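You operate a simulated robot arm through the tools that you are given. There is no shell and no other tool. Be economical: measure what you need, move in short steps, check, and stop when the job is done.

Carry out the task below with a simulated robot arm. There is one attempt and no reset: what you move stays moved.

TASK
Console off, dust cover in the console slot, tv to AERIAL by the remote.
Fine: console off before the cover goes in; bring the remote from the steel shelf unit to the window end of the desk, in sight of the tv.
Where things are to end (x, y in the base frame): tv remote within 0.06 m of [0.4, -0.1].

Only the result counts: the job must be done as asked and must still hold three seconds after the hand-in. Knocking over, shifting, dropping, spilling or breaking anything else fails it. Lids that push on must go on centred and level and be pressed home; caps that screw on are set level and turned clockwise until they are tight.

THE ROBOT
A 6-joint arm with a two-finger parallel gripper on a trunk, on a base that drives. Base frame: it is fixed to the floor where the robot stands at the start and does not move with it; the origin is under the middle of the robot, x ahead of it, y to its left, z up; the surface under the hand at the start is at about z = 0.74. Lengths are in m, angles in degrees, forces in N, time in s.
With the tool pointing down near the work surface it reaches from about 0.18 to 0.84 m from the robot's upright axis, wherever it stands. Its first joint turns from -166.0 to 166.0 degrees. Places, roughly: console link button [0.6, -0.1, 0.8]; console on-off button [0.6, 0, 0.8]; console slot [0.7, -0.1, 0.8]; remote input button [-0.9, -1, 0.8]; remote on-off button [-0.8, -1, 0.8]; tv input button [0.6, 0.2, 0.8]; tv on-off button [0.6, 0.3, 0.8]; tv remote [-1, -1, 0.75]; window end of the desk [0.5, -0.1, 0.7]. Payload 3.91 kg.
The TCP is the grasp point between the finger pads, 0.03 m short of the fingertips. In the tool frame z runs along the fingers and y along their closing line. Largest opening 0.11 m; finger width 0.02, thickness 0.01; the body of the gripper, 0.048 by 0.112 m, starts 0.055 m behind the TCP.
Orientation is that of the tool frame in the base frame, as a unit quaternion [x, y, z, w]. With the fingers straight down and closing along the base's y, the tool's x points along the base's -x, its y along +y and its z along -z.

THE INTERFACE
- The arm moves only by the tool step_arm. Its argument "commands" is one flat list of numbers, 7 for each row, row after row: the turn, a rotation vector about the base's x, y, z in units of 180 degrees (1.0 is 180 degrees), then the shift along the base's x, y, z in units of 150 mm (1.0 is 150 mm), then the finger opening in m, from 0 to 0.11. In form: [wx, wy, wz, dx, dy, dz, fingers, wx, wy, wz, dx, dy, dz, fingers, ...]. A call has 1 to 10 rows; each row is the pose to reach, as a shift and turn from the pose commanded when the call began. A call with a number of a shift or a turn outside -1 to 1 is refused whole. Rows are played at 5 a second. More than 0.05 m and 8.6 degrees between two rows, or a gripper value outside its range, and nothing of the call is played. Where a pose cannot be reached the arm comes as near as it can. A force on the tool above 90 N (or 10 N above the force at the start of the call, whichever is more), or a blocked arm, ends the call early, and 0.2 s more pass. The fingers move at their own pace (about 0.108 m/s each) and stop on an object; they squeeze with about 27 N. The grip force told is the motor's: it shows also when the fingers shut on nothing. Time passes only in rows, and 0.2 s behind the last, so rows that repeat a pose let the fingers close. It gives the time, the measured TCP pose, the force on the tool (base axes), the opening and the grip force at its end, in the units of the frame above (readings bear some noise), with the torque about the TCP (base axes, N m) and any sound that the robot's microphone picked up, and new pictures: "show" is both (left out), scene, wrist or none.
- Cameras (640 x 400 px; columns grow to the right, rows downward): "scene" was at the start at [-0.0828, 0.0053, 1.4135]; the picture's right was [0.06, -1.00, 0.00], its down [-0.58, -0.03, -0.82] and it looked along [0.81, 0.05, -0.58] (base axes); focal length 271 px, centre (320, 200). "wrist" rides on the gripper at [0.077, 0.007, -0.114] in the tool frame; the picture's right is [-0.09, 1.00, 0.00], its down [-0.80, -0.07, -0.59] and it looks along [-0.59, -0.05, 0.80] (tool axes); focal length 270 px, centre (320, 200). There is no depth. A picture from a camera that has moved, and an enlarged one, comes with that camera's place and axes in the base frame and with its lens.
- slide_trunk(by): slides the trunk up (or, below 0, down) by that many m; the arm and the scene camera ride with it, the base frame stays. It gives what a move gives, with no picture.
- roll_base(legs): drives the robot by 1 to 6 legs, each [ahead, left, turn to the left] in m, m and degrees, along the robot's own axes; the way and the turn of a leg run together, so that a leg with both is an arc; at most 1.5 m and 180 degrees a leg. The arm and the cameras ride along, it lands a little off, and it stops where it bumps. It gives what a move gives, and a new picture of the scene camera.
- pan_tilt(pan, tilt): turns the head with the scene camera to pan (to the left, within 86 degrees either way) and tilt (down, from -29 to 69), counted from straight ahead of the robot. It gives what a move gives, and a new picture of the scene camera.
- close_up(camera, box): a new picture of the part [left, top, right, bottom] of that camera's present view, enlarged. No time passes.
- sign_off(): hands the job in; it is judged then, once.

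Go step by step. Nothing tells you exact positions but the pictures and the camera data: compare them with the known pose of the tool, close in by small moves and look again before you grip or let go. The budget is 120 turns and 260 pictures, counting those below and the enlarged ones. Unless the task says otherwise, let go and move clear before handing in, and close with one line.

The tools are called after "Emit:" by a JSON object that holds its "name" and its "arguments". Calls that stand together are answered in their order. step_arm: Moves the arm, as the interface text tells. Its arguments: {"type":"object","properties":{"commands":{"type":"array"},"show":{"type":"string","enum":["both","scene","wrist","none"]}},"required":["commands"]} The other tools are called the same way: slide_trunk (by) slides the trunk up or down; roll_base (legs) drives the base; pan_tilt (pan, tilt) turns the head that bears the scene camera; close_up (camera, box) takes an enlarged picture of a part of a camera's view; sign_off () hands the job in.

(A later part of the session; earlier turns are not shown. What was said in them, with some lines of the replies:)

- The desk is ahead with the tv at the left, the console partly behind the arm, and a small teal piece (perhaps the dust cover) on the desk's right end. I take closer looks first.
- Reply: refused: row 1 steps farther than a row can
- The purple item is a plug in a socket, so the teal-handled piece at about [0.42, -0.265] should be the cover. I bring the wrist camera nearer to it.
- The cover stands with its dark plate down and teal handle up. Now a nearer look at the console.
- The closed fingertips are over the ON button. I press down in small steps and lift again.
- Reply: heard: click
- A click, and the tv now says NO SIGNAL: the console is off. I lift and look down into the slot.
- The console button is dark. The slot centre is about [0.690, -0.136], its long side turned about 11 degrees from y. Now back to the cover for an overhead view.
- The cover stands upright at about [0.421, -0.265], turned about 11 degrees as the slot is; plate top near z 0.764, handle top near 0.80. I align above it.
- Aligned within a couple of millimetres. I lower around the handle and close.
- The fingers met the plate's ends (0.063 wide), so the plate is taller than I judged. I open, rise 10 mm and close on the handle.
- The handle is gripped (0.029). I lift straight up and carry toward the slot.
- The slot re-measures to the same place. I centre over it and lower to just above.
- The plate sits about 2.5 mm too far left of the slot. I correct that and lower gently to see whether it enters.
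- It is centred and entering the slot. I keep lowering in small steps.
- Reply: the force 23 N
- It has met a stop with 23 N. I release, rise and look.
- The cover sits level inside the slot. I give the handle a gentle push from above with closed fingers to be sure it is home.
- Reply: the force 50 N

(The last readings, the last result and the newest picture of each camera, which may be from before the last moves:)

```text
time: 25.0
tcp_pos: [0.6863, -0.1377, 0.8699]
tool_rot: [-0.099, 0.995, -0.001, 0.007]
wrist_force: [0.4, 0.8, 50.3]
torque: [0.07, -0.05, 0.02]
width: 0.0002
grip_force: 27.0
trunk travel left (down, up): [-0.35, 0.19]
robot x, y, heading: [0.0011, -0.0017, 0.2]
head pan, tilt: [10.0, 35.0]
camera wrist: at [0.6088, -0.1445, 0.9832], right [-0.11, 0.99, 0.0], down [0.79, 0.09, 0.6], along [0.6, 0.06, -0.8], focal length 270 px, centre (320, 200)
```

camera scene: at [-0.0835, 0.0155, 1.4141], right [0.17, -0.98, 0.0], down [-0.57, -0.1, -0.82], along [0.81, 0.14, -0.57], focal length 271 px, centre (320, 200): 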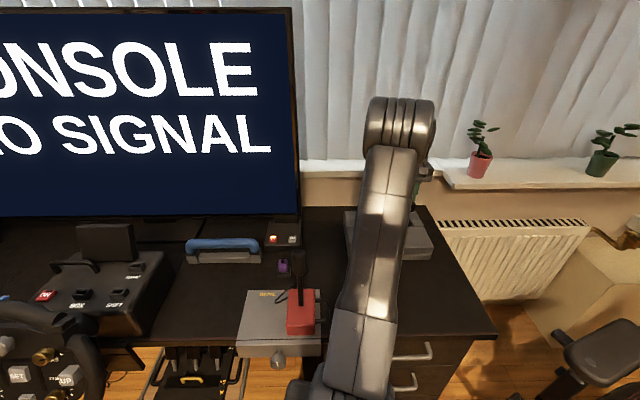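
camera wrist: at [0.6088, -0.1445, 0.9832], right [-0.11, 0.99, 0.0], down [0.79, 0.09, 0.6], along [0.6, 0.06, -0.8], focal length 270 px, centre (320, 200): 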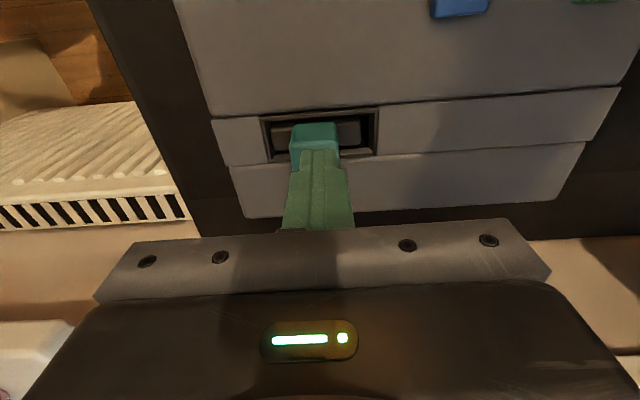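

The cover is home (50 N, no further travel). I lift away and tuck the arm in before driving.

Emit:
{"name": "step_arm", "arguments": {"commands": [0, 0, 0, 0, 0, 0.3, 0, 0, 0, 0, 0, 0, 0.6, 0, 0, 0, 0, -0.2, 0.05, 0.8, 0, 0, 0, 0, -0.4, 0.1, 1, 0, 0, 0, 0, -0.7, 0.15, 1, 0, 0, 0, 0, -1, 0.2, 1, 0], "show": "none"}}

Emit:
{"name": "step_arm", "arguments": {"commands": [0, 0, -0.03, -0.3, 0, 0.1, 0, 0, 0, -0.06, -0.6, 0, 0.2, 0, 0, 0, -0.06, -0.9, 0, 0.3, 0, 0, 0, -0.06, -1, 0, 0.4, 0], "show": "none"}}

Emit:
{"name": "pan_tilt", "arguments": {"pan": -86, "tilt": 25}}

```text
time: 26.4
tcp_pos: [0.5376, -0.1088, 1.0129]
tool_rot: [-0.099, 0.995, 0.0, 0.0]
wrist_force: [0.6, 0.0, 0.1]
torque: [0.0, 0.0, -0.01]
width: 0.0001
grip_force: 27.0
trunk travel left (down, up): [-0.35, 0.19]
robot x, y, heading: [0.0002, -0.0017, 0.1]
head pan, tilt: [10.0, 35.0]
```

```text
time: 27.4
tcp_pos: [0.3864, -0.1081, 1.0712]
tool_rot: [-0.004, 1.0, 0.001, 0.001]
wrist_force: [-0.5, 0.2, 0.3]
torque: [0.0, -0.02, 0.0]
width: 0.0
grip_force: 27.2
trunk travel left (down, up): [-0.35, 0.19]
robot x, y, heading: [0.0024, 0.001, 0.0]
head pan, tilt: [10.0, 35.0]
```

```text
time: 29.1
tcp_pos: [0.3881, -0.1086, 1.0723]
tool_rot: [-0.004, 1.0, 0.0, 0.0]
wrist_force: [-0.1, 0.6, -0.8]
torque: [0.04, -0.01, -0.01]
width: 0.0
grip_force: 27.0
trunk travel left (down, up): [-0.35, 0.19]
robot x, y, heading: [0.0044, -0.0032, -0.1]
head pan, tilt: [-85.9, 25.0]
camera scene: at [-0.164, -0.0917, 1.4299], right [-1.0, -0.07, 0.0], down [-0.03, 0.42, -0.91], along [0.06, -0.9, -0.42], focal length 271 px, centre (320, 200)
```

scene: 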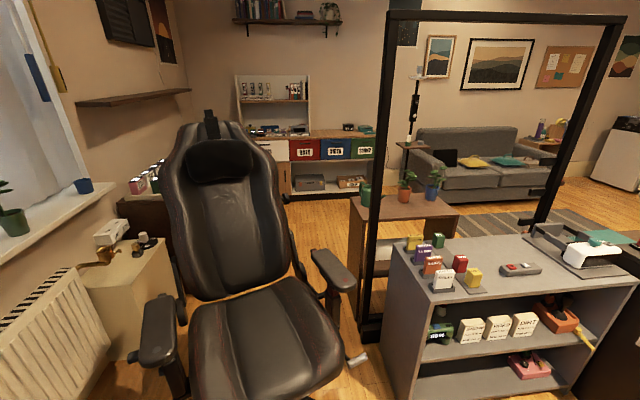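

The remote lies on the grey shelf unit's top at about [-0.86, -0.96]. I turn the robot right to face that way and look again.

Emit:
{"name": "roll_base", "arguments": {"legs": [[0, 0, -95]]}}

Emit:
{"name": "pan_tilt", "arguments": {"pan": -60, "tilt": 35}}

```text
time: 33.5
tcp_pos: [-0.1391, -0.3772, 1.0706]
tool_rot: [0.731, 0.683, 0.0, 0.001]
wrist_force: [0.2, 0.1, -0.1]
torque: [0.02, 0.02, -0.02]
width: 0.0001
grip_force: 26.8
trunk travel left (down, up): [-0.35, 0.19]
robot x, y, heading: [0.0013, 0.0009, -94.4]
head pan, tilt: [-85.9, 25.0]
camera scene: at [-0.0797, 0.1702, 1.4299], right [0.01, 1.0, 0.0], down [0.42, 0.0, -0.91], along [-0.91, 0.01, -0.42], focal length 271 px, centre (320, 200)
```

scene: 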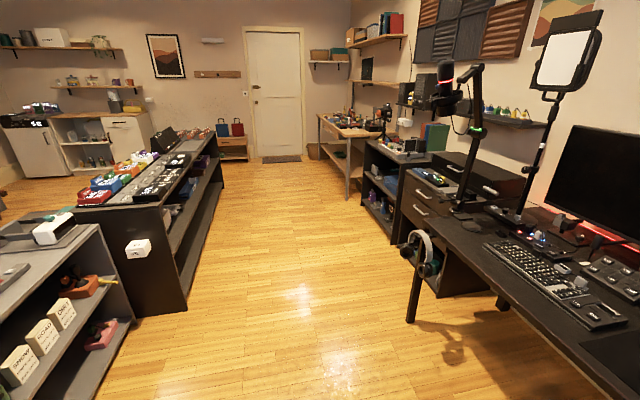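

```text
time: 34.4
tcp_pos: [-0.1386, -0.3788, 1.0709]
tool_rot: [0.73, 0.683, -0.001, 0.0]
wrist_force: [0.5, -0.1, 0.1]
torque: [0.0, 0.0, -0.03]
width: 0.0001
grip_force: 27.4
trunk travel left (down, up): [-0.35, 0.19]
robot x, y, heading: [-0.0003, 0.0005, -94.5]
head pan, tilt: [-60.0, 35.0]
camera scene: at [-0.0671, 0.1317, 1.4141], right [-0.43, 0.9, 0.0], down [0.52, 0.25, -0.82], along [-0.74, -0.35, -0.57], focal length 271 px, centre (320, 200)
```

scene: 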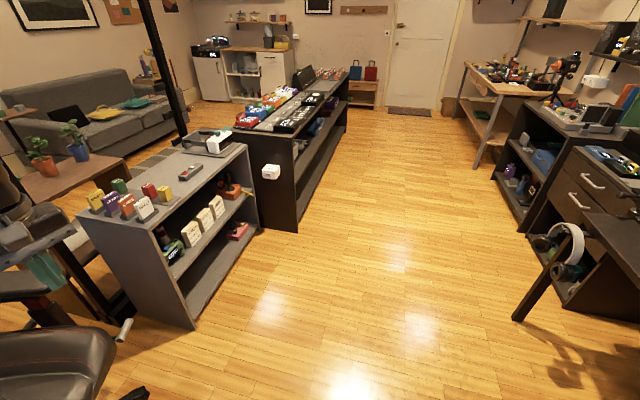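

The floor beside the shelf is free. I strafe right and then ease up to the shelf.

Emit:
{"name": "roll_base", "arguments": {"legs": [[0, -0.8, 0], [0.36, 0, 0]]}}

Emit:
{"name": "pan_tilt", "arguments": {"pan": 0, "tilt": 50}}

```text
time: 40.6
tcp_pos: [-0.9596, -0.6815, 1.0715]
tool_rot: [0.73, 0.683, 0.0, 0.0]
wrist_force: [0.1, 0.0, 0.5]
torque: [0.04, -0.01, 0.01]
width: 0.0
grip_force: 27.4
trunk travel left (down, up): [-0.35, 0.19]
robot x, y, heading: [-0.8244, -0.3016, -94.7]
head pan, tilt: [-60.0, 35.0]
camera scene: at [-0.8886, -0.1718, 1.4141], right [-0.43, 0.9, 0.0], down [0.52, 0.25, -0.82], along [-0.74, -0.35, -0.57], focal length 271 px, centre (320, 200)
```

scene: 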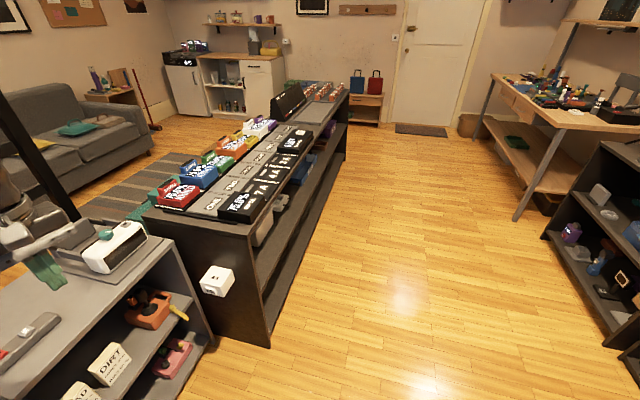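

```text
time: 41.9
tcp_pos: [-0.9599, -0.6816, 1.0719]
tool_rot: [0.73, 0.683, 0.0, 0.0]
wrist_force: [0.1, -0.4, -0.4]
torque: [0.01, 0.02, -0.03]
width: 0.0
grip_force: 27.7
trunk travel left (down, up): [-0.35, 0.19]
robot x, y, heading: [-0.8218, -0.3038, -94.3]
head pan, tilt: [0.0, 50.0]
camera scene: at [-0.8151, -0.2103, 1.3924], right [-1.0, 0.08, 0.0], down [0.06, 0.76, -0.64], along [-0.05, -0.64, -0.77], focal length 271 px, centre (320, 200)
```

scene: 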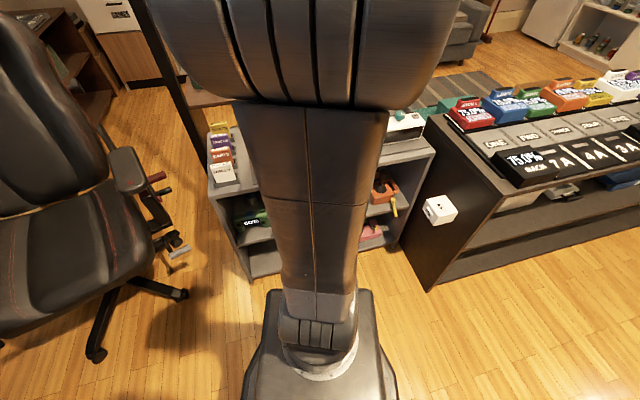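

Emit:
{"name": "step_arm", "arguments": {"commands": [0, 0, 0, 0.15, -0.25, -0.1, 0.03, 0, 0, 0, 0.3, -0.5, -0.2, 0.06, 0, 0, 0, 0.45, -0.75, -0.3, 0.08, 0, 0, 0, 0.6, -1, -0.4, 0.08, 0, 0, 0, 0.6, -1, -0.4, 0.08]}}

Emit:
{"name": "close_up", "arguments": {"camera": "wrist", "box": [200, 30, 440, 180]}}

```text
time: 43.1
tcp_pos: [-0.8706, -0.8312, 1.0125]
tool_rot: [0.73, 0.683, 0.0, 0.0]
wrist_force: [0.3, -0.9, -0.9]
torque: [0.0, 0.03, 0.04]
width: 0.0799
grip_force: 0.1
trunk travel left (down, up): [-0.35, 0.19]
robot x, y, heading: [-0.8201, -0.3036, -94.4]
head pan, tilt: [0.0, 50.0]
camera scene: at [-0.8149, -0.2106, 1.3924], right [-1.0, 0.08, 0.0], down [0.06, 0.76, -0.64], along [-0.05, -0.64, -0.77], focal length 271 px, centre (320, 200)
camera wrist: at [-0.857, -0.7533, 1.1273], right [0.99, -0.15, 0.0], down [-0.12, -0.79, 0.59], along [-0.09, -0.59, -0.8], focal length 270 px, centre (320, 200)
```

scene: 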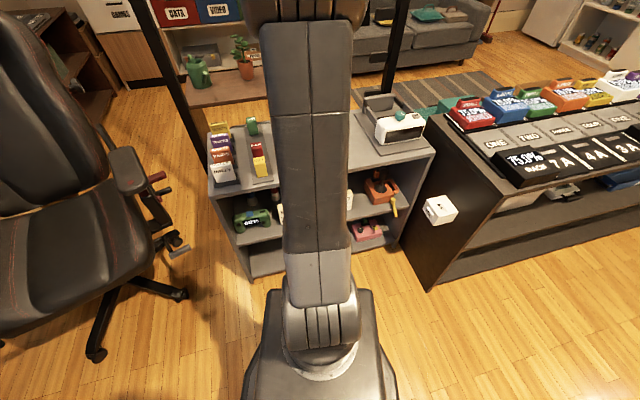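
wrist: 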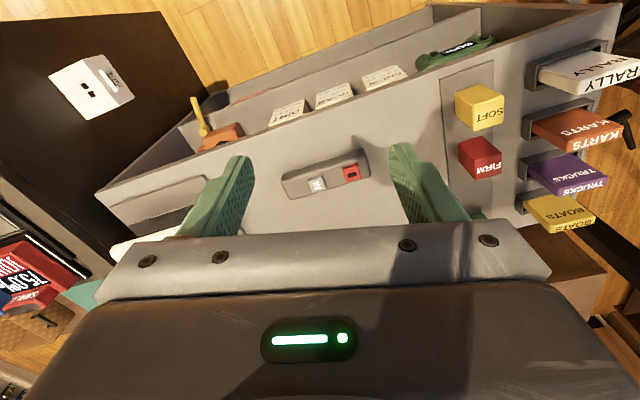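

```text
2.67 times, centred on (320, 105) of wrist
camera zoom: at [-0.857, -0.7533, 1.1273], right [0.99, -0.15, 0.0], down [-0.12, -0.79, 0.59], along [-0.09, -0.59, -0.8], focal length 721 px, centre (320, 453)
```

zoom: 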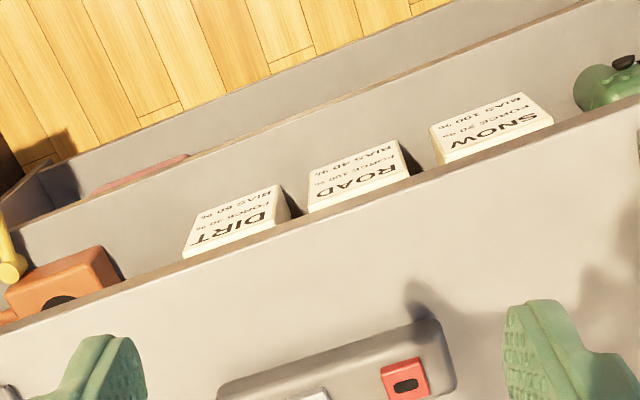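

Emit:
{"name": "close_up", "arguments": {"camera": "wrist", "box": [260, 130, 390, 211]}}

```text
4.92 times, centred on (325, 170) of wrist
camera zoom: at [-0.857, -0.7533, 1.1273], right [0.99, -0.15, 0.0], down [-0.12, -0.79, 0.59], along [-0.09, -0.59, -0.8], focal length 1331 px, centre (295, 345)
```

zoom: 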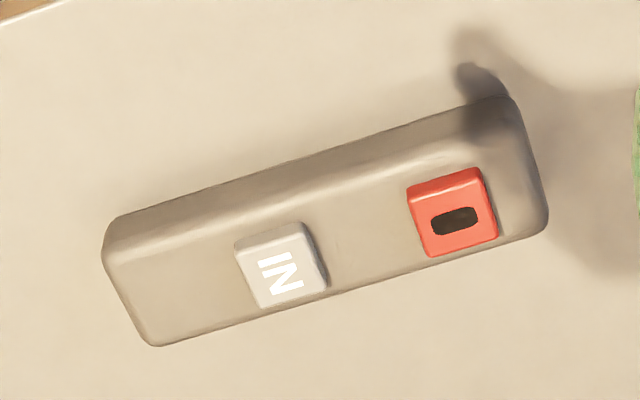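

The remote (about 0.135 long) lies near [-0.883, -0.987], its red button toward +x. I turn the hand to close across its width and move over it.

Emit:
{"name": "step_arm", "arguments": {"commands": [0, 0, -0.043, 0, -0.1, 0, 0.08, 0, 0, -0.086, 0, -0.2, 0, 0.08, 0, 0, -0.129, 0, -0.3, 0, 0.08, 0, 0, -0.173, 0, -0.4, -0.1, 0.08, 0, 0, -0.216, 0, -0.5, -0.2, 0.08, 0, 0, -0.259, 0, -0.6, -0.25, 0.08, 0, 0, -0.302, -0.04, -0.7, -0.3, 0.08, 0, 0, -0.345, -0.08, -0.8, -0.35, 0.08, 0, 0, -0.389, -0.08, -0.9, -0.4, 0.08, 0, 0, -0.432, -0.08, -1, -0.45, 0.08], "show": "wrist"}}

Emit:
{"name": "close_up", "arguments": {"camera": "wrist", "box": [220, 50, 420, 175]}}

```text
time: 45.3
tcp_pos: [-0.8809, -0.9806, 0.9434]
tool_rot: [0.997, 0.073, 0.0, 0.0]
wrist_force: [1.2, 0.9, 0.4]
torque: [-0.03, 0.02, -0.01]
width: 0.0802
grip_force: 0.1
trunk travel left (down, up): [-0.35, 0.19]
robot x, y, heading: [-0.82, -0.301, -94.5]
head pan, tilt: [0.0, 50.0]
camera wrist: at [-0.8031, -0.9756, 1.0585], right [0.06, -1.0, 0.0], down [-0.8, -0.05, 0.59], along [-0.59, -0.03, -0.8], focal length 270 px, centre (320, 200)
```

wrist: 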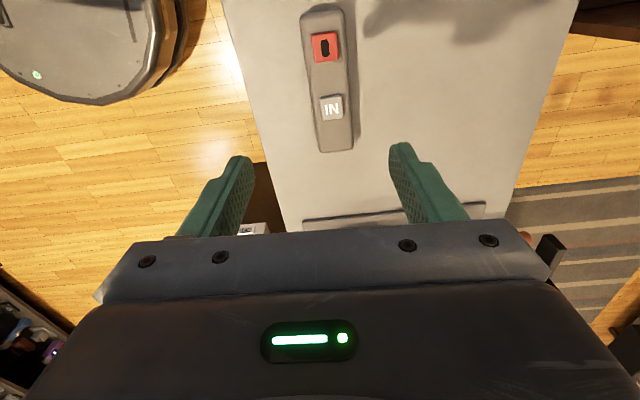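

```text
3.20 times, centred on (320, 112) of wrist
camera zoom: at [-0.8031, -0.9756, 1.0585], right [0.06, -1.0, 0.0], down [-0.8, -0.05, 0.59], along [-0.59, -0.03, -0.8], focal length 865 px, centre (320, 480)
```

zoom: 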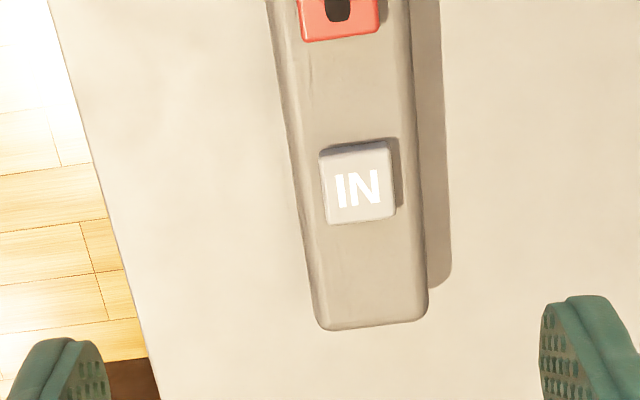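

The remote's centre is near [-0.883, -0.992], top near z 0.745. I fine-tune the turn and go down to just above it.

Emit:
{"name": "step_arm", "arguments": {"commands": [0, 0, 0.011, -0.011, -0.074, -0.2, 0.08, 0, 0, 0.011, -0.011, -0.074, -0.5, 0.08, 0, 0, 0.011, -0.011, -0.074, -0.75, 0.08, 0, 0, 0.011, -0.011, -0.074, -0.93, 0.08, 0, 0, 0.011, -0.011, -0.074, -0.93, 0.08], "show": "wrist"}}

```text
time: 46.5
tcp_pos: [-0.8828, -0.9918, 0.8041]
tool_rot: [0.996, 0.09, 0.001, 0.0]
wrist_force: [0.0, -0.8, 0.1]
torque: [-0.01, 0.0, 0.01]
width: 0.0799
grip_force: 0.1
trunk travel left (down, up): [-0.35, 0.19]
robot x, y, heading: [-0.8206, -0.3024, -94.1]
head pan, tilt: [0.0, 50.0]
camera wrist: at [-0.8053, -0.9838, 0.9188], right [0.09, -1.0, 0.0], down [-0.8, -0.08, 0.59], along [-0.59, -0.06, -0.8], focal length 270 px, centre (320, 200)
```

wrist: 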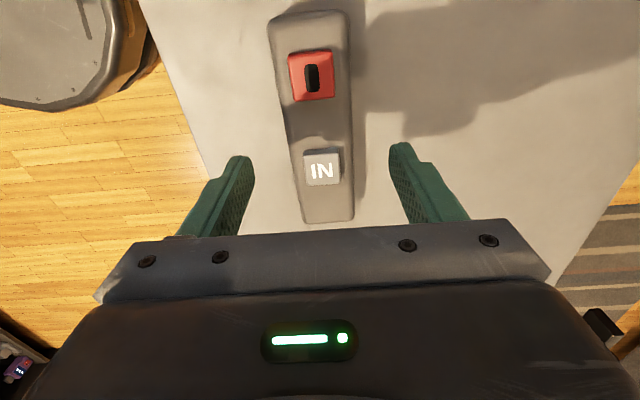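

Emit:
{"name": "step_arm", "arguments": {"commands": [0, 0, 0, 0, 0, -0.15, 0.08, 0, 0, 0, 0, 0, -0.25, 0.08, 0, 0, 0, 0, 0, -0.28, 0.08, 0, 0, 0, 0, 0, -0.28, 0.06, 0, 0, 0, 0, 0, -0.28, 0.03, 0, 0, 0, 0, 0, -0.28, 0.02, 0, 0, 0, 0, 0, -0.28, 0.02], "show": "wrist"}}

```text
time: 48.1
tcp_pos: [-0.8828, -0.993, 0.7636]
tool_rot: [0.996, 0.091, 0.0, 0.0]
wrist_force: [0.7, 0.0, -0.2]
torque: [-0.05, 0.0, 0.05]
width: 0.0453
grip_force: 26.9
trunk travel left (down, up): [-0.35, 0.19]
robot x, y, heading: [-0.8237, -0.306, -94.6]
head pan, tilt: [0.0, 50.0]
camera wrist: at [-0.8052, -0.9839, 0.8772], right [0.09, -1.0, 0.0], down [-0.8, -0.08, 0.59], along [-0.59, -0.06, -0.8], focal length 270 px, centre (320, 200)
```

wrist: 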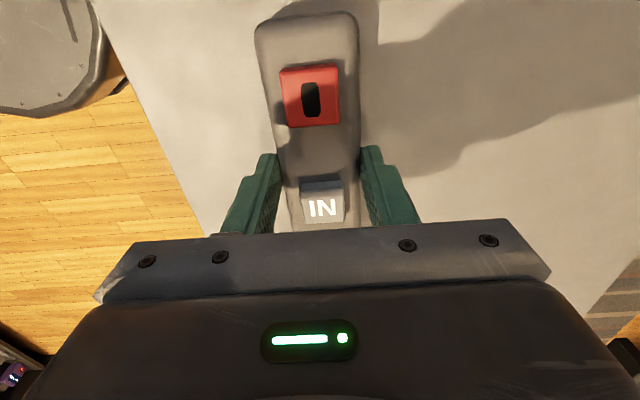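

Gripped at 0.045. I lift and check that it hangs level.

Emit:
{"name": "step_arm", "arguments": {"commands": [0, 0, 0, 0, 0, 0.1, 0.02, 0, 0, 0, 0, 0, 0.3, 0.02, 0, 0, 0, 0, 0, 0.6, 0.02, 0, 0, 0, 0, 0.1, 0.9, 0.02, 0, 0, 0, 0, 0.3, 1, 0.02, 0, 0, 0, 0, 0.6, 1, 0.02, 0, 0, 0, 0, 0.9, 1, 0.02]}}

```text
time: 49.7
tcp_pos: [-0.8829, -0.8531, 0.913]
tool_rot: [0.996, 0.091, 0.001, 0.0]
wrist_force: [0.7, -0.3, -1.6]
torque: [0.03, 0.03, -0.01]
width: 0.0453
grip_force: 26.4
trunk travel left (down, up): [-0.35, 0.19]
robot x, y, heading: [-0.8234, -0.3018, -94.3]
head pan, tilt: [0.0, 50.0]
camera scene: at [-0.815, -0.21, 1.3924], right [-1.0, 0.08, 0.0], down [0.06, 0.76, -0.64], along [-0.05, -0.64, -0.77], focal length 271 px, centre (320, 200)
camera wrist: at [-0.8047, -0.8465, 1.0276], right [0.09, -1.0, 0.0], down [-0.8, -0.08, 0.59], along [-0.59, -0.06, -0.8], focal length 270 px, centre (320, 200)
```

scene: 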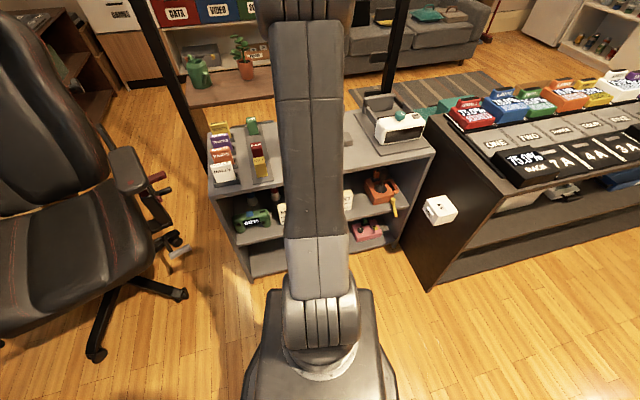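
wrist: 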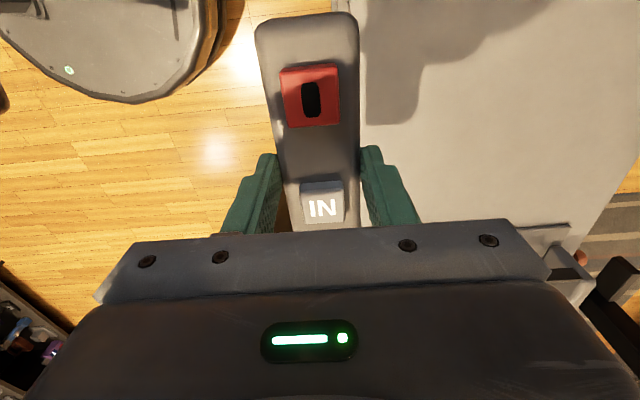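

The remote is held level. I tuck the arm in and drive back to the desk, the reverse way.

Emit:
{"name": "step_arm", "arguments": {"commands": [0, 0, 0, 0, 0.25, 0.2, 0.02, 0, 0, 0, 0, 0.5, 0.4, 0.02, 0, 0, 0, 0.1, 0.75, 0.6, 0.02, 0, 0, 0, 0.2, 1, 0.8, 0.02, 0, 0, 0, 0.2, 1, 1, 0.02], "show": "none"}}

Emit:
{"name": "roll_base", "arguments": {"legs": [[-0.36, 0, 0], [0, 0.82, 0], [0, 0, 94.4]]}}

Emit:
{"name": "pan_tilt", "arguments": {"pan": 20, "tilt": 35}}

```text
refused: row 3 steps farther than a row can; nothing moved
```

```text
time: 56.1
tcp_pos: [-0.0515, -0.5575, 0.9118]
tool_rot: [0.996, 0.087, -0.001, -0.001]
wrist_force: [1.0, 0.4, -0.8]
torque: [0.03, 0.03, -0.01]
width: 0.0454
grip_force: 27.0
trunk travel left (down, up): [-0.35, 0.19]
robot x, y, heading: [0.0157, -0.004, -94.7]
head pan, tilt: [0.0, 50.0]
stopped in leg 2: the robot was blocked; the commanded pose is now the measured one
camera scene: at [0.022, 0.0865, 1.3924], right [-1.0, 0.08, 0.0], down [0.06, 0.76, -0.64], along [-0.05, -0.64, -0.77], focal length 271 px, centre (320, 200)
```

scene: 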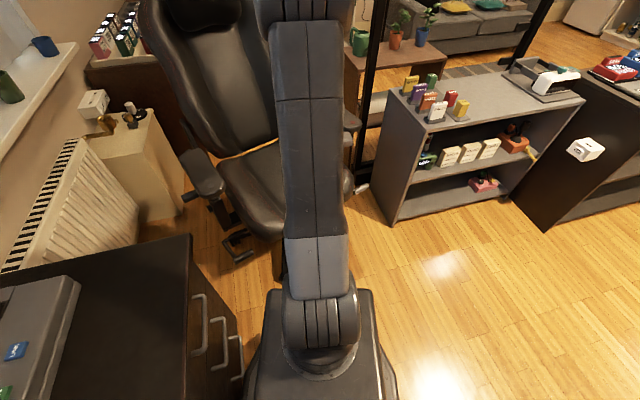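

```text
time: 57.0
tcp_pos: [-0.0508, -0.5577, 0.9115]
tool_rot: [0.996, 0.087, 0.0, 0.0]
wrist_force: [0.0, 0.3, -0.8]
torque: [0.0, -0.03, -0.01]
width: 0.0453
grip_force: 27.1
trunk travel left (down, up): [-0.35, 0.19]
robot x, y, heading: [0.014, -0.0047, -95.1]
head pan, tilt: [20.0, 35.0]
camera scene: at [0.0513, 0.0783, 1.4141], right [-0.97, -0.26, 0.0], down [-0.15, 0.55, -0.82], along [0.21, -0.79, -0.57], focal length 271 px, centre (320, 200)
```

scene: 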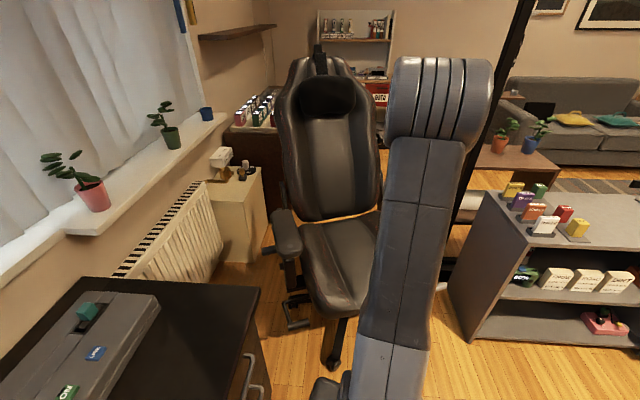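

The base touched something at the very end of the strafe (only 1.5 cm past its old place), so I back off 8 cm, tuck the arm, and then turn.

Emit:
{"name": "roll_base", "arguments": {"legs": [[0, -0.09, 0]]}}

Emit:
{"name": "step_arm", "arguments": {"commands": [0, 0, 0, 0, 0.2, 0.2, 0.02, 0, 0, 0, 0, 0.4, 0.4, 0.02, 0, 0, 0, 0, 0.6, 0.6, 0.02, 0, 0, 0, 0, 0.8, 0.8, 0.02, 0, 0, 0, 0, 1, 1, 0.02, 0, 0, 0, 0, 1, 1, 0.02]}}

```text
time: 58.1
tcp_pos: [-0.1403, -0.5515, 0.9116]
tool_rot: [0.996, 0.087, 0.0, 0.0]
wrist_force: [0.6, -1.3, -1.1]
torque: [-0.02, 0.0, -0.03]
width: 0.0455
grip_force: 27.2
trunk travel left (down, up): [-0.35, 0.19]
robot x, y, heading: [-0.0774, 0.003, -94.9]
head pan, tilt: [20.0, 35.0]
camera scene: at [-0.039, 0.0859, 1.4141], right [-0.96, -0.26, 0.0], down [-0.15, 0.55, -0.82], along [0.22, -0.79, -0.57], focal length 271 px, centre (320, 200)
```

scene: 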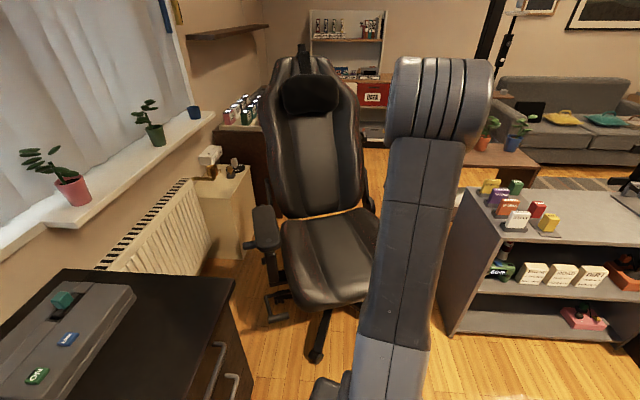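

```text
time: 59.5
tcp_pos: [-0.1402, -0.4016, 1.0625]
tool_rot: [0.996, 0.086, 0.001, -0.001]
wrist_force: [-0.3, -0.6, -1.7]
torque: [-0.02, 0.02, -0.01]
width: 0.0455
grip_force: 27.4
trunk travel left (down, up): [-0.35, 0.19]
robot x, y, heading: [-0.0751, 0.0011, -94.6]
head pan, tilt: [20.0, 35.0]
camera scene: at [-0.0387, 0.0863, 1.4141], right [-0.96, -0.26, 0.0], down [-0.15, 0.55, -0.82], along [0.22, -0.79, -0.57], focal length 271 px, centre (320, 200)
camera wrist: at [-0.0623, -0.3932, 1.1768], right [0.09, -1.0, 0.0], down [-0.8, -0.07, 0.59], along [-0.59, -0.05, -0.8], focal length 270 px, centre (320, 200)
```

scene: 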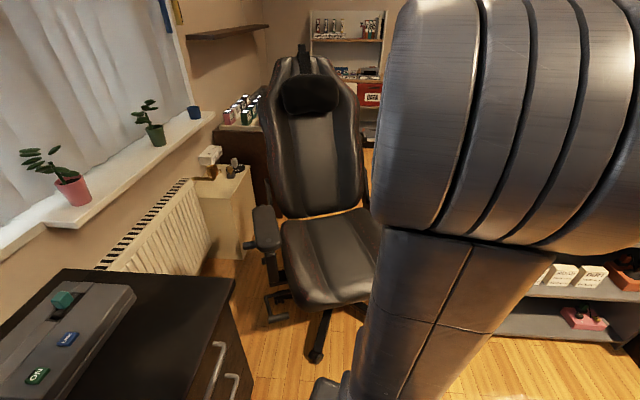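
wrist: 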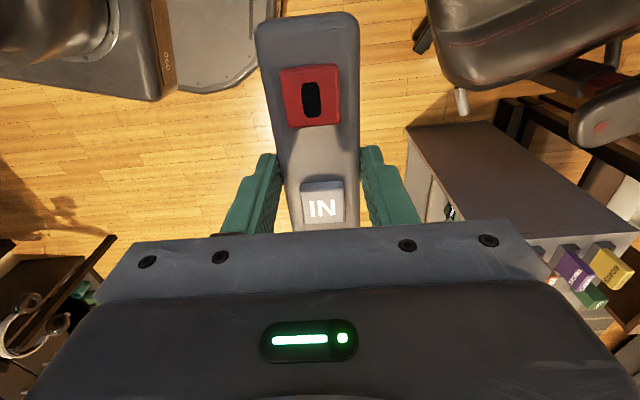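

Emit:
{"name": "roll_base", "arguments": {"legs": [[0, 0, 94.6]]}}

Emit:
{"name": "pan_tilt", "arguments": {"pan": 15, "tilt": 32}}

```text
time: 63.8
tcp_pos: [0.3304, -0.036, 1.0625]
tool_rot: [0.617, 0.787, -0.001, 0.0]
wrist_force: [0.5, -0.3, -1.8]
torque: [-0.02, -0.01, 0.02]
width: 0.0456
grip_force: 26.7
trunk travel left (down, up): [-0.35, 0.19]
robot x, y, heading: [-0.0733, 0.0009, -0.9]
head pan, tilt: [20.0, 35.0]
camera scene: at [-0.1626, 0.033, 1.4141], right [0.33, -0.94, 0.0], down [-0.54, -0.19, -0.82], along [0.77, 0.27, -0.57], focal length 271 px, centre (320, 200)
```

scene: 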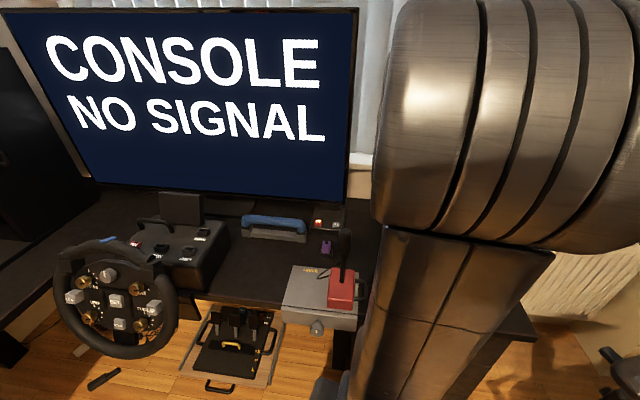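

```text
time: 64.5
tcp_pos: [0.3317, -0.0365, 1.0623]
tool_rot: [0.617, 0.787, -0.001, 0.0]
wrist_force: [0.3, 0.0, -2.1]
torque: [0.02, -0.02, 0.02]
width: 0.0455
grip_force: 27.0
trunk travel left (down, up): [-0.35, 0.19]
robot x, y, heading: [-0.0789, 0.0022, -0.7]
head pan, tilt: [15.0, 32.0]
camera scene: at [-0.159, 0.026, 1.4187], right [0.24, -0.97, 0.0], down [-0.51, -0.13, -0.85], along [0.82, 0.21, -0.53], focal length 271 px, centre (320, 200)
```

scene: 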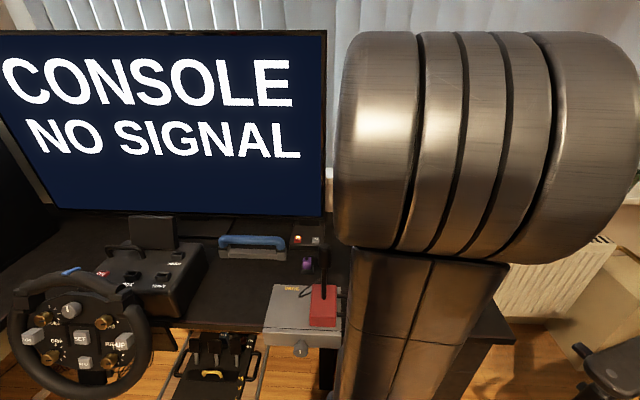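

I face the desk with the remote in hand. I bring it over [0.4, -0.1], turning its front end toward the tv, and look at the desk below.

Emit:
{"name": "step_arm", "arguments": {"commands": [0, 0, -0.03, 0.114, -0.106, -0.1, 0.02, 0, 0, -0.06, 0.228, -0.212, -0.25, 0.02, 0, 0, -0.09, 0.342, -0.318, -0.4, 0.02, 0, 0, -0.12, 0.457, -0.423, -0.55, 0.02, 0, 0, -0.12, 0.457, -0.423, -0.667, 0.02, 0, 0, -0.12, 0.457, -0.423, -0.667, 0.02]}}

```text
time: 65.9
tcp_pos: [0.4007, -0.0994, 0.9622]
tool_rot: [0.753, 0.658, 0.0, -0.001]
wrist_force: [0.3, -0.6, -1.7]
torque: [0.0, 0.0, -0.01]
width: 0.0455
grip_force: 27.3
trunk travel left (down, up): [-0.35, 0.19]
robot x, y, heading: [-0.0734, 0.0006, -0.9]
head pan, tilt: [15.0, 32.0]
camera scene: at [-0.159, 0.026, 1.4188], right [0.24, -0.97, 0.0], down [-0.51, -0.13, -0.85], along [0.82, 0.21, -0.53], focal length 271 px, centre (320, 200)
camera wrist: at [0.4183, -0.0228, 1.0766], right [0.98, -0.22, 0.0], down [-0.18, -0.78, 0.59], along [-0.13, -0.58, -0.8], focal length 270 px, centre (320, 200)
```

scene: 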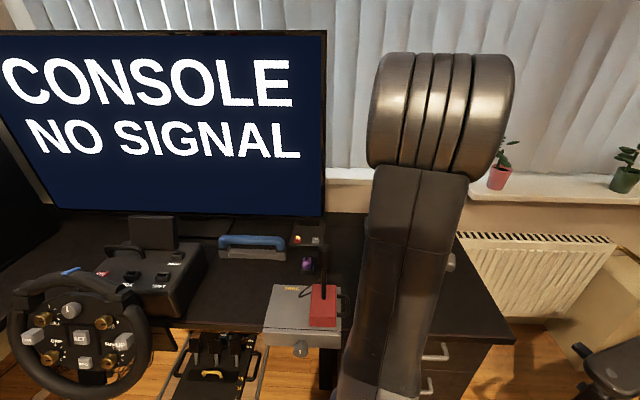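
wrist: 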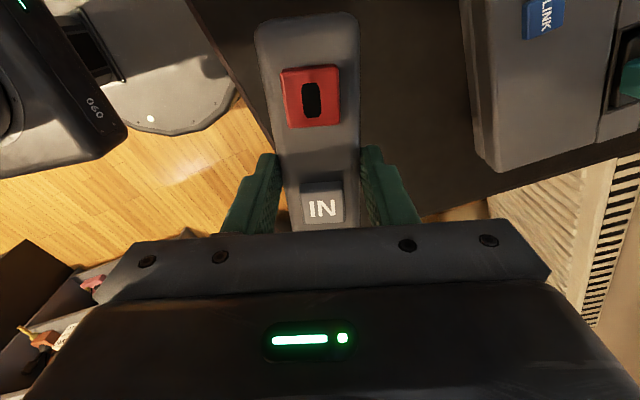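

The spot below is clear, with the desk's front edge near x 0.32. I lower over [0.41, -0.1] to close above the desk.

Emit:
{"name": "step_arm", "arguments": {"commands": [0, 0, 0, 0.067, 0, -0.3, 0.02, 0, 0, 0, 0.067, 0, -0.6, 0.02, 0, 0, 0, 0.067, 0, -0.9, 0.02, 0, 0, 0, 0.067, 0, -1, 0.02, 0, 0, 0, 0.067, 0, -1, 0.02], "show": "none"}}

Emit:
{"name": "step_arm", "arguments": {"commands": [0, 0, 0, 0, 0, -0.06, 0.02, 0, 0, 0, 0, 0, -0.09, 0.02, 0, 0, 0, 0, 0, -0.12, 0.02, 0, 0, 0, 0, 0, -0.12, 0.02], "show": "wrist"}}

```text
time: 67.1
tcp_pos: [0.4109, -0.0983, 0.8122]
tool_rot: [0.752, 0.659, 0.001, 0.0]
wrist_force: [-0.2, 0.2, -1.2]
torque: [-0.01, 0.01, 0.0]
width: 0.0457
grip_force: 26.8
trunk travel left (down, up): [-0.35, 0.19]
robot x, y, heading: [-0.0785, 0.0024, -0.8]
head pan, tilt: [15.0, 32.0]
```

```text
time: 68.1
tcp_pos: [0.4104, -0.0988, 0.794]
tool_rot: [0.753, 0.658, 0.0, 0.0]
wrist_force: [-0.5, -0.5, -1.2]
torque: [-0.01, 0.0, 0.01]
width: 0.0453
grip_force: 26.9
trunk travel left (down, up): [-0.35, 0.19]
robot x, y, heading: [-0.0737, -0.0026, -0.7]
head pan, tilt: [15.0, 32.0]
camera wrist: at [0.4284, -0.0222, 0.9088], right [0.98, -0.22, 0.0], down [-0.18, -0.78, 0.59], along [-0.13, -0.58, -0.8], focal length 270 px, centre (320, 200)
```

wrist: 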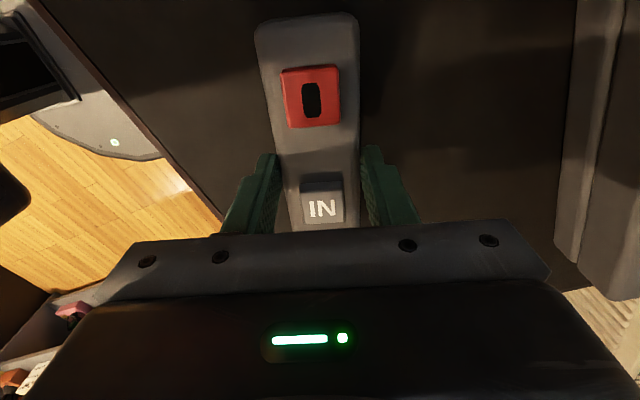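

Emit:
{"name": "step_arm", "arguments": {"commands": [0, 0, 0, 0, 0, -0.02, 0.02, 0, 0, 0, 0, 0, -0.04, 0.02, 0, 0, 0, 0, 0, -0.06, 0.02, 0, 0, 0, 0, 0, -0.06, 0.02], "show": "none"}}

```text
time: 69.1
tcp_pos: [0.4109, -0.0996, 0.783]
tool_rot: [0.753, 0.658, 0.0, -0.001]
wrist_force: [-0.2, -0.6, -0.7]
torque: [-0.02, -0.02, -0.01]
width: 0.0454
grip_force: 27.1
trunk travel left (down, up): [-0.35, 0.19]
robot x, y, heading: [-0.0755, 0.0027, -0.8]
head pan, tilt: [15.0, 32.0]
```

Emit:
{"name": "step_arm", "arguments": {"commands": [0, 0, 0, 0, 0, -0.02, 0.02, 0, 0, 0, 0, 0, -0.04, 0.02, 0, 0, 0, 0, 0, -0.05, 0.02, 0, 0, 0, 0, 0, -0.05, 0.02], "show": "none"}}

```text
time: 70.1
tcp_pos: [0.4099, -0.0995, 0.7789]
tool_rot: [0.753, 0.659, 0.002, 0.001]
wrist_force: [1.3, 0.8, 24.1]
torque: [-0.01, -0.03, 0.05]
width: 0.0455
grip_force: 27.0
trunk travel left (down, up): [-0.35, 0.19]
robot x, y, heading: [-0.074, -0.0002, -0.7]
head pan, tilt: [15.0, 32.0]
```

The remote touches the desk. I let go and rise.

Emit:
{"name": "step_arm", "arguments": {"commands": [0, 0, 0, 0, 0, 0.01, 0.02, 0, 0, 0, 0, 0, 0.01, 0.075, 0, 0, 0, 0, 0, 0.01, 0.075, 0, 0, 0, 0, 0, 0.01, 0.075, 0, 0, 0, 0, 0, 0.25, 0.075, 0, 0, 0, 0, 0, 0.5, 0.075, 0, 0, 0, 0, 0, 0.7, 0.04, 0, 0, 0, 0, 0, 0.7, 0.0, 0, 0, 0, 0, 0, 0.7, 0.0]}}

Emit:
{"name": "close_up", "arguments": {"camera": "wrist", "box": [240, 0, 400, 100]}}

```text
time: 72.1
tcp_pos: [0.411, -0.1, 0.8823]
tool_rot: [0.753, 0.658, 0.0, 0.0]
wrist_force: [-0.6, -0.5, -0.2]
torque: [-0.04, -0.01, 0.01]
width: 0.0003
grip_force: 26.9
trunk travel left (down, up): [-0.35, 0.19]
robot x, y, heading: [-0.0772, 0.0043, -1.0]
head pan, tilt: [15.0, 32.0]
camera scene: at [-0.1589, 0.026, 1.4188], right [0.24, -0.97, 0.0], down [-0.51, -0.13, -0.85], along [0.82, 0.21, -0.53], focal length 271 px, centre (320, 200)
camera wrist: at [0.4288, -0.0232, 0.9975], right [0.98, -0.22, 0.0], down [-0.18, -0.78, 0.59], along [-0.13, -0.58, -0.8], focal length 270 px, centre (320, 200)
```

scene: 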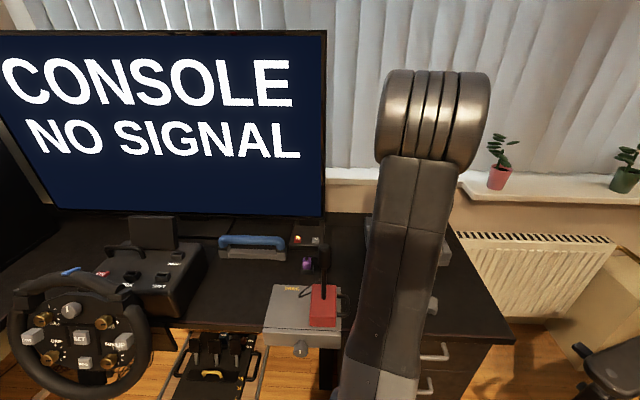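
wrist: 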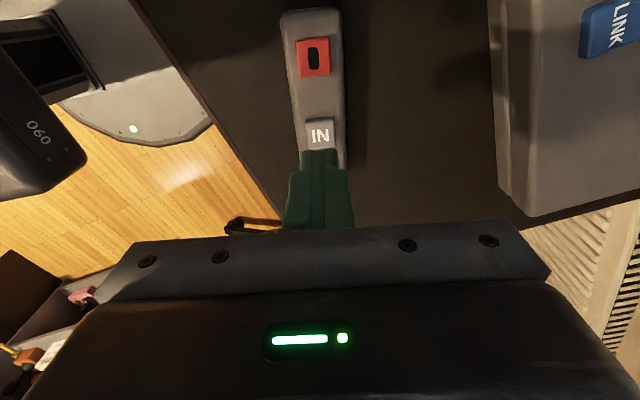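

```text
4.00 times, centred on (320, 50) of wrist
camera zoom: at [0.4288, -0.0232, 0.9975], right [0.98, -0.22, 0.0], down [-0.18, -0.78, 0.59], along [-0.13, -0.58, -0.8], focal length 1081 px, centre (320, 800)
```

zoom: 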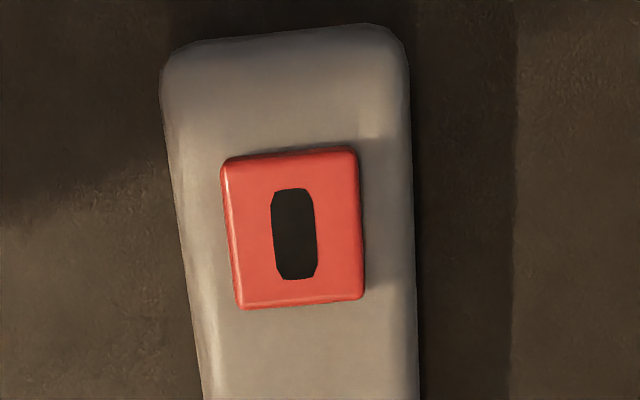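

The remote sits flat at about [0.41, -0.1]. I line up over its IN button at [0.408, -0.117] and press gently.

Emit:
{"name": "step_arm", "arguments": {"commands": [0, 0, 0, -0.02, -0.113, -0.2, 0, 0, 0, 0, -0.02, -0.113, -0.45, 0, 0, 0, 0, -0.02, -0.113, -0.55, 0, 0, 0, 0, -0.02, -0.113, -0.575, 0, 0, 0, 0, -0.02, -0.113, -0.59, 0, 0, 0, 0, -0.02, -0.113, -0.59, 0]}}

```text
time: 73.5
tcp_pos: [0.407, -0.1156, 0.7986]
tool_rot: [0.753, 0.658, 0.003, 0.005]
wrist_force: [4.7, -0.6, 60.4]
torque: [0.06, -0.1, -0.12]
width: 0.0001
grip_force: 27.2
trunk travel left (down, up): [-0.35, 0.19]
robot x, y, heading: [-0.0737, -0.0008, -0.9]
head pan, tilt: [15.0, 32.0]
heard: click
camera scene: at [-0.163, 0.027, 1.4192], right [0.24, -0.97, 0.0], down [-0.51, -0.13, -0.85], along [0.82, 0.21, -0.53], focal length 271 px, centre (320, 200)
camera wrist: at [0.4239, -0.0388, 0.9125], right [0.98, -0.22, 0.01], down [-0.18, -0.78, 0.59], along [-0.12, -0.58, -0.8], focal length 270 px, centre (320, 200)
```

scene: 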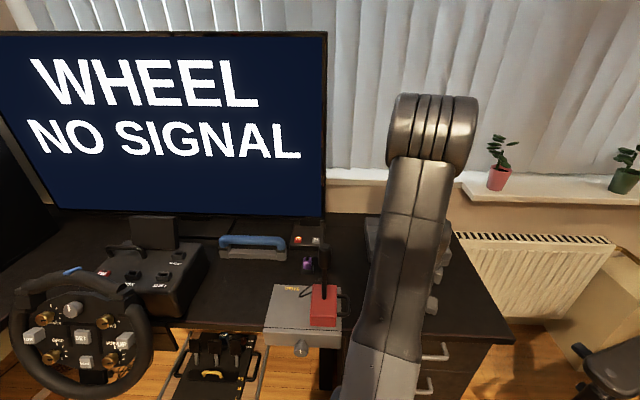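
wrist: 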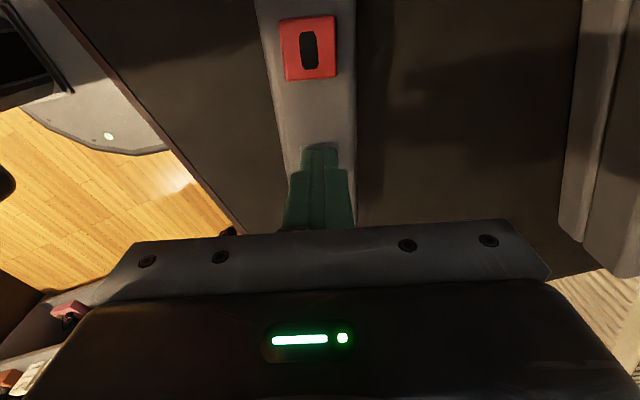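

The remote works: the tv went from CONSOLE to WHEEL. I release and press once more, a bit lighter.

Emit:
{"name": "step_arm", "arguments": {"commands": [0, 0, 0, 0, 0, 0.06, 0, 0, 0, 0, 0, 0, 0.12, 0, 0, 0, 0, 0, 0, 0.12, 0, 0, 0, 0, 0, 0, 0.06, 0, 0, 0, 0, 0, 0, 0.03, 0, 0, 0, 0, 0, 0, 0.015, 0, 0, 0, 0, 0, 0, 0.015, 0, 0, 0, 0, 0, 0, 0.06, 0, 0, 0, 0, 0, 0, 0.12, 0, 0, 0, 0, 0, 0, 0.12, 0]}}

```text
time: 75.7
tcp_pos: [0.4057, -0.1168, 0.811]
tool_rot: [0.753, 0.657, 0.0, -0.001]
wrist_force: [0.4, 0.2, -0.3]
torque: [-0.04, -0.05, 0.0]
width: 0.0001
grip_force: 27.0
trunk travel left (down, up): [-0.35, 0.19]
robot x, y, heading: [-0.0744, -0.0007, -0.8]
head pan, tilt: [15.0, 32.0]
heard: click
camera scene: at [-0.1591, 0.026, 1.4187], right [0.24, -0.97, 0.0], down [-0.51, -0.13, -0.85], along [0.82, 0.21, -0.53], focal length 271 px, centre (320, 200)
camera wrist: at [0.4248, -0.0392, 0.9261], right [0.98, -0.22, 0.0], down [-0.18, -0.78, 0.59], along [-0.13, -0.58, -0.8], focal length 270 px, centre (320, 200)
```

scene: 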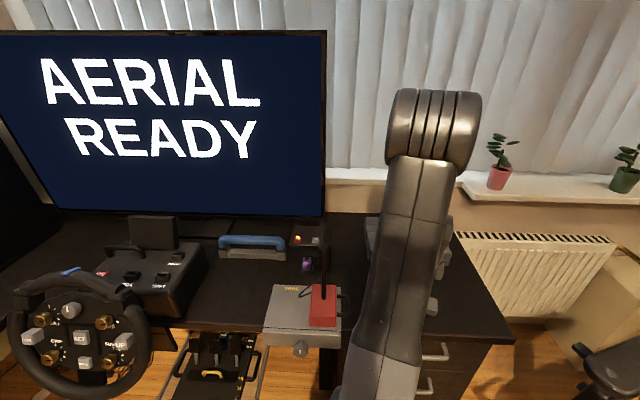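
wrist: 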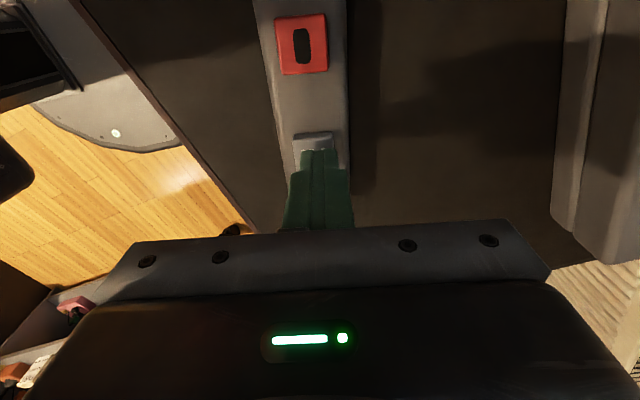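

AERIAL READY is shown. I rise clear and take a last look at the console, cover and remote.

Emit:
{"name": "step_arm", "arguments": {"commands": [0, 0, 0, 0, 0, 0.3, 0, 0, 0, 0, 0, 0, 0.6, 0, 0, 0, 0, -0.1, -0.25, 0.75, 0, 0, 0, 0, -0.2, -0.5, 0.9, 0, 0, 0, 0, -0.3, -0.75, 1, 0, 0, 0, 0, -0.4, -1, 1, 0], "show": "none"}}

Emit:
{"name": "pan_tilt", "arguments": {"pan": 0, "tilt": 40}}

```text
time: 77.1
tcp_pos: [0.3462, -0.2672, 0.9614]
tool_rot: [0.752, 0.659, 0.0, 0.0]
wrist_force: [-0.4, 0.9, -0.6]
torque: [-0.02, 0.03, 0.0]
width: 0.0
grip_force: 27.2
trunk travel left (down, up): [-0.35, 0.19]
robot x, y, heading: [-0.0718, -0.0005, -0.6]
head pan, tilt: [15.0, 32.0]
```

```text
time: 77.9
tcp_pos: [0.3477, -0.2673, 0.9604]
tool_rot: [0.753, 0.658, 0.0, 0.0]
wrist_force: [-0.3, -0.7, 0.5]
torque: [-0.02, -0.04, 0.0]
width: 0.0001
grip_force: 27.1
trunk travel left (down, up): [-0.35, 0.19]
robot x, y, heading: [-0.0727, 0.0034, -0.7]
head pan, tilt: [0.0, 40.0]
camera scene: at [-0.1609, 0.0028, 1.4066], right [-0.01, -1.0, 0.0], down [-0.64, 0.01, -0.77], along [0.77, -0.01, -0.64], focal length 271 px, centre (320, 200)
```

scene: 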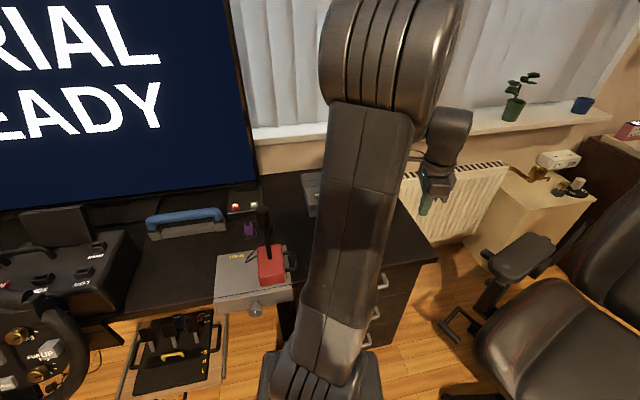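

The tv shows AERIAL READY, and the console is off with its cover home. The remote lies at about [0.41, -0.1] and the hand is clear, so I hand in.

Emit:
{"name": "sign_off", "arguments": {}}

```text
The job is handed in.
```

The job is handed in: the console is off, the dust cover is pressed home in the console slot, and the remote lies at about [0.41, -0.1] with the tv on AERIAL, set by that remote; on the drive back to the desk the base bumped something once, and nothing looked moved in the pictures.
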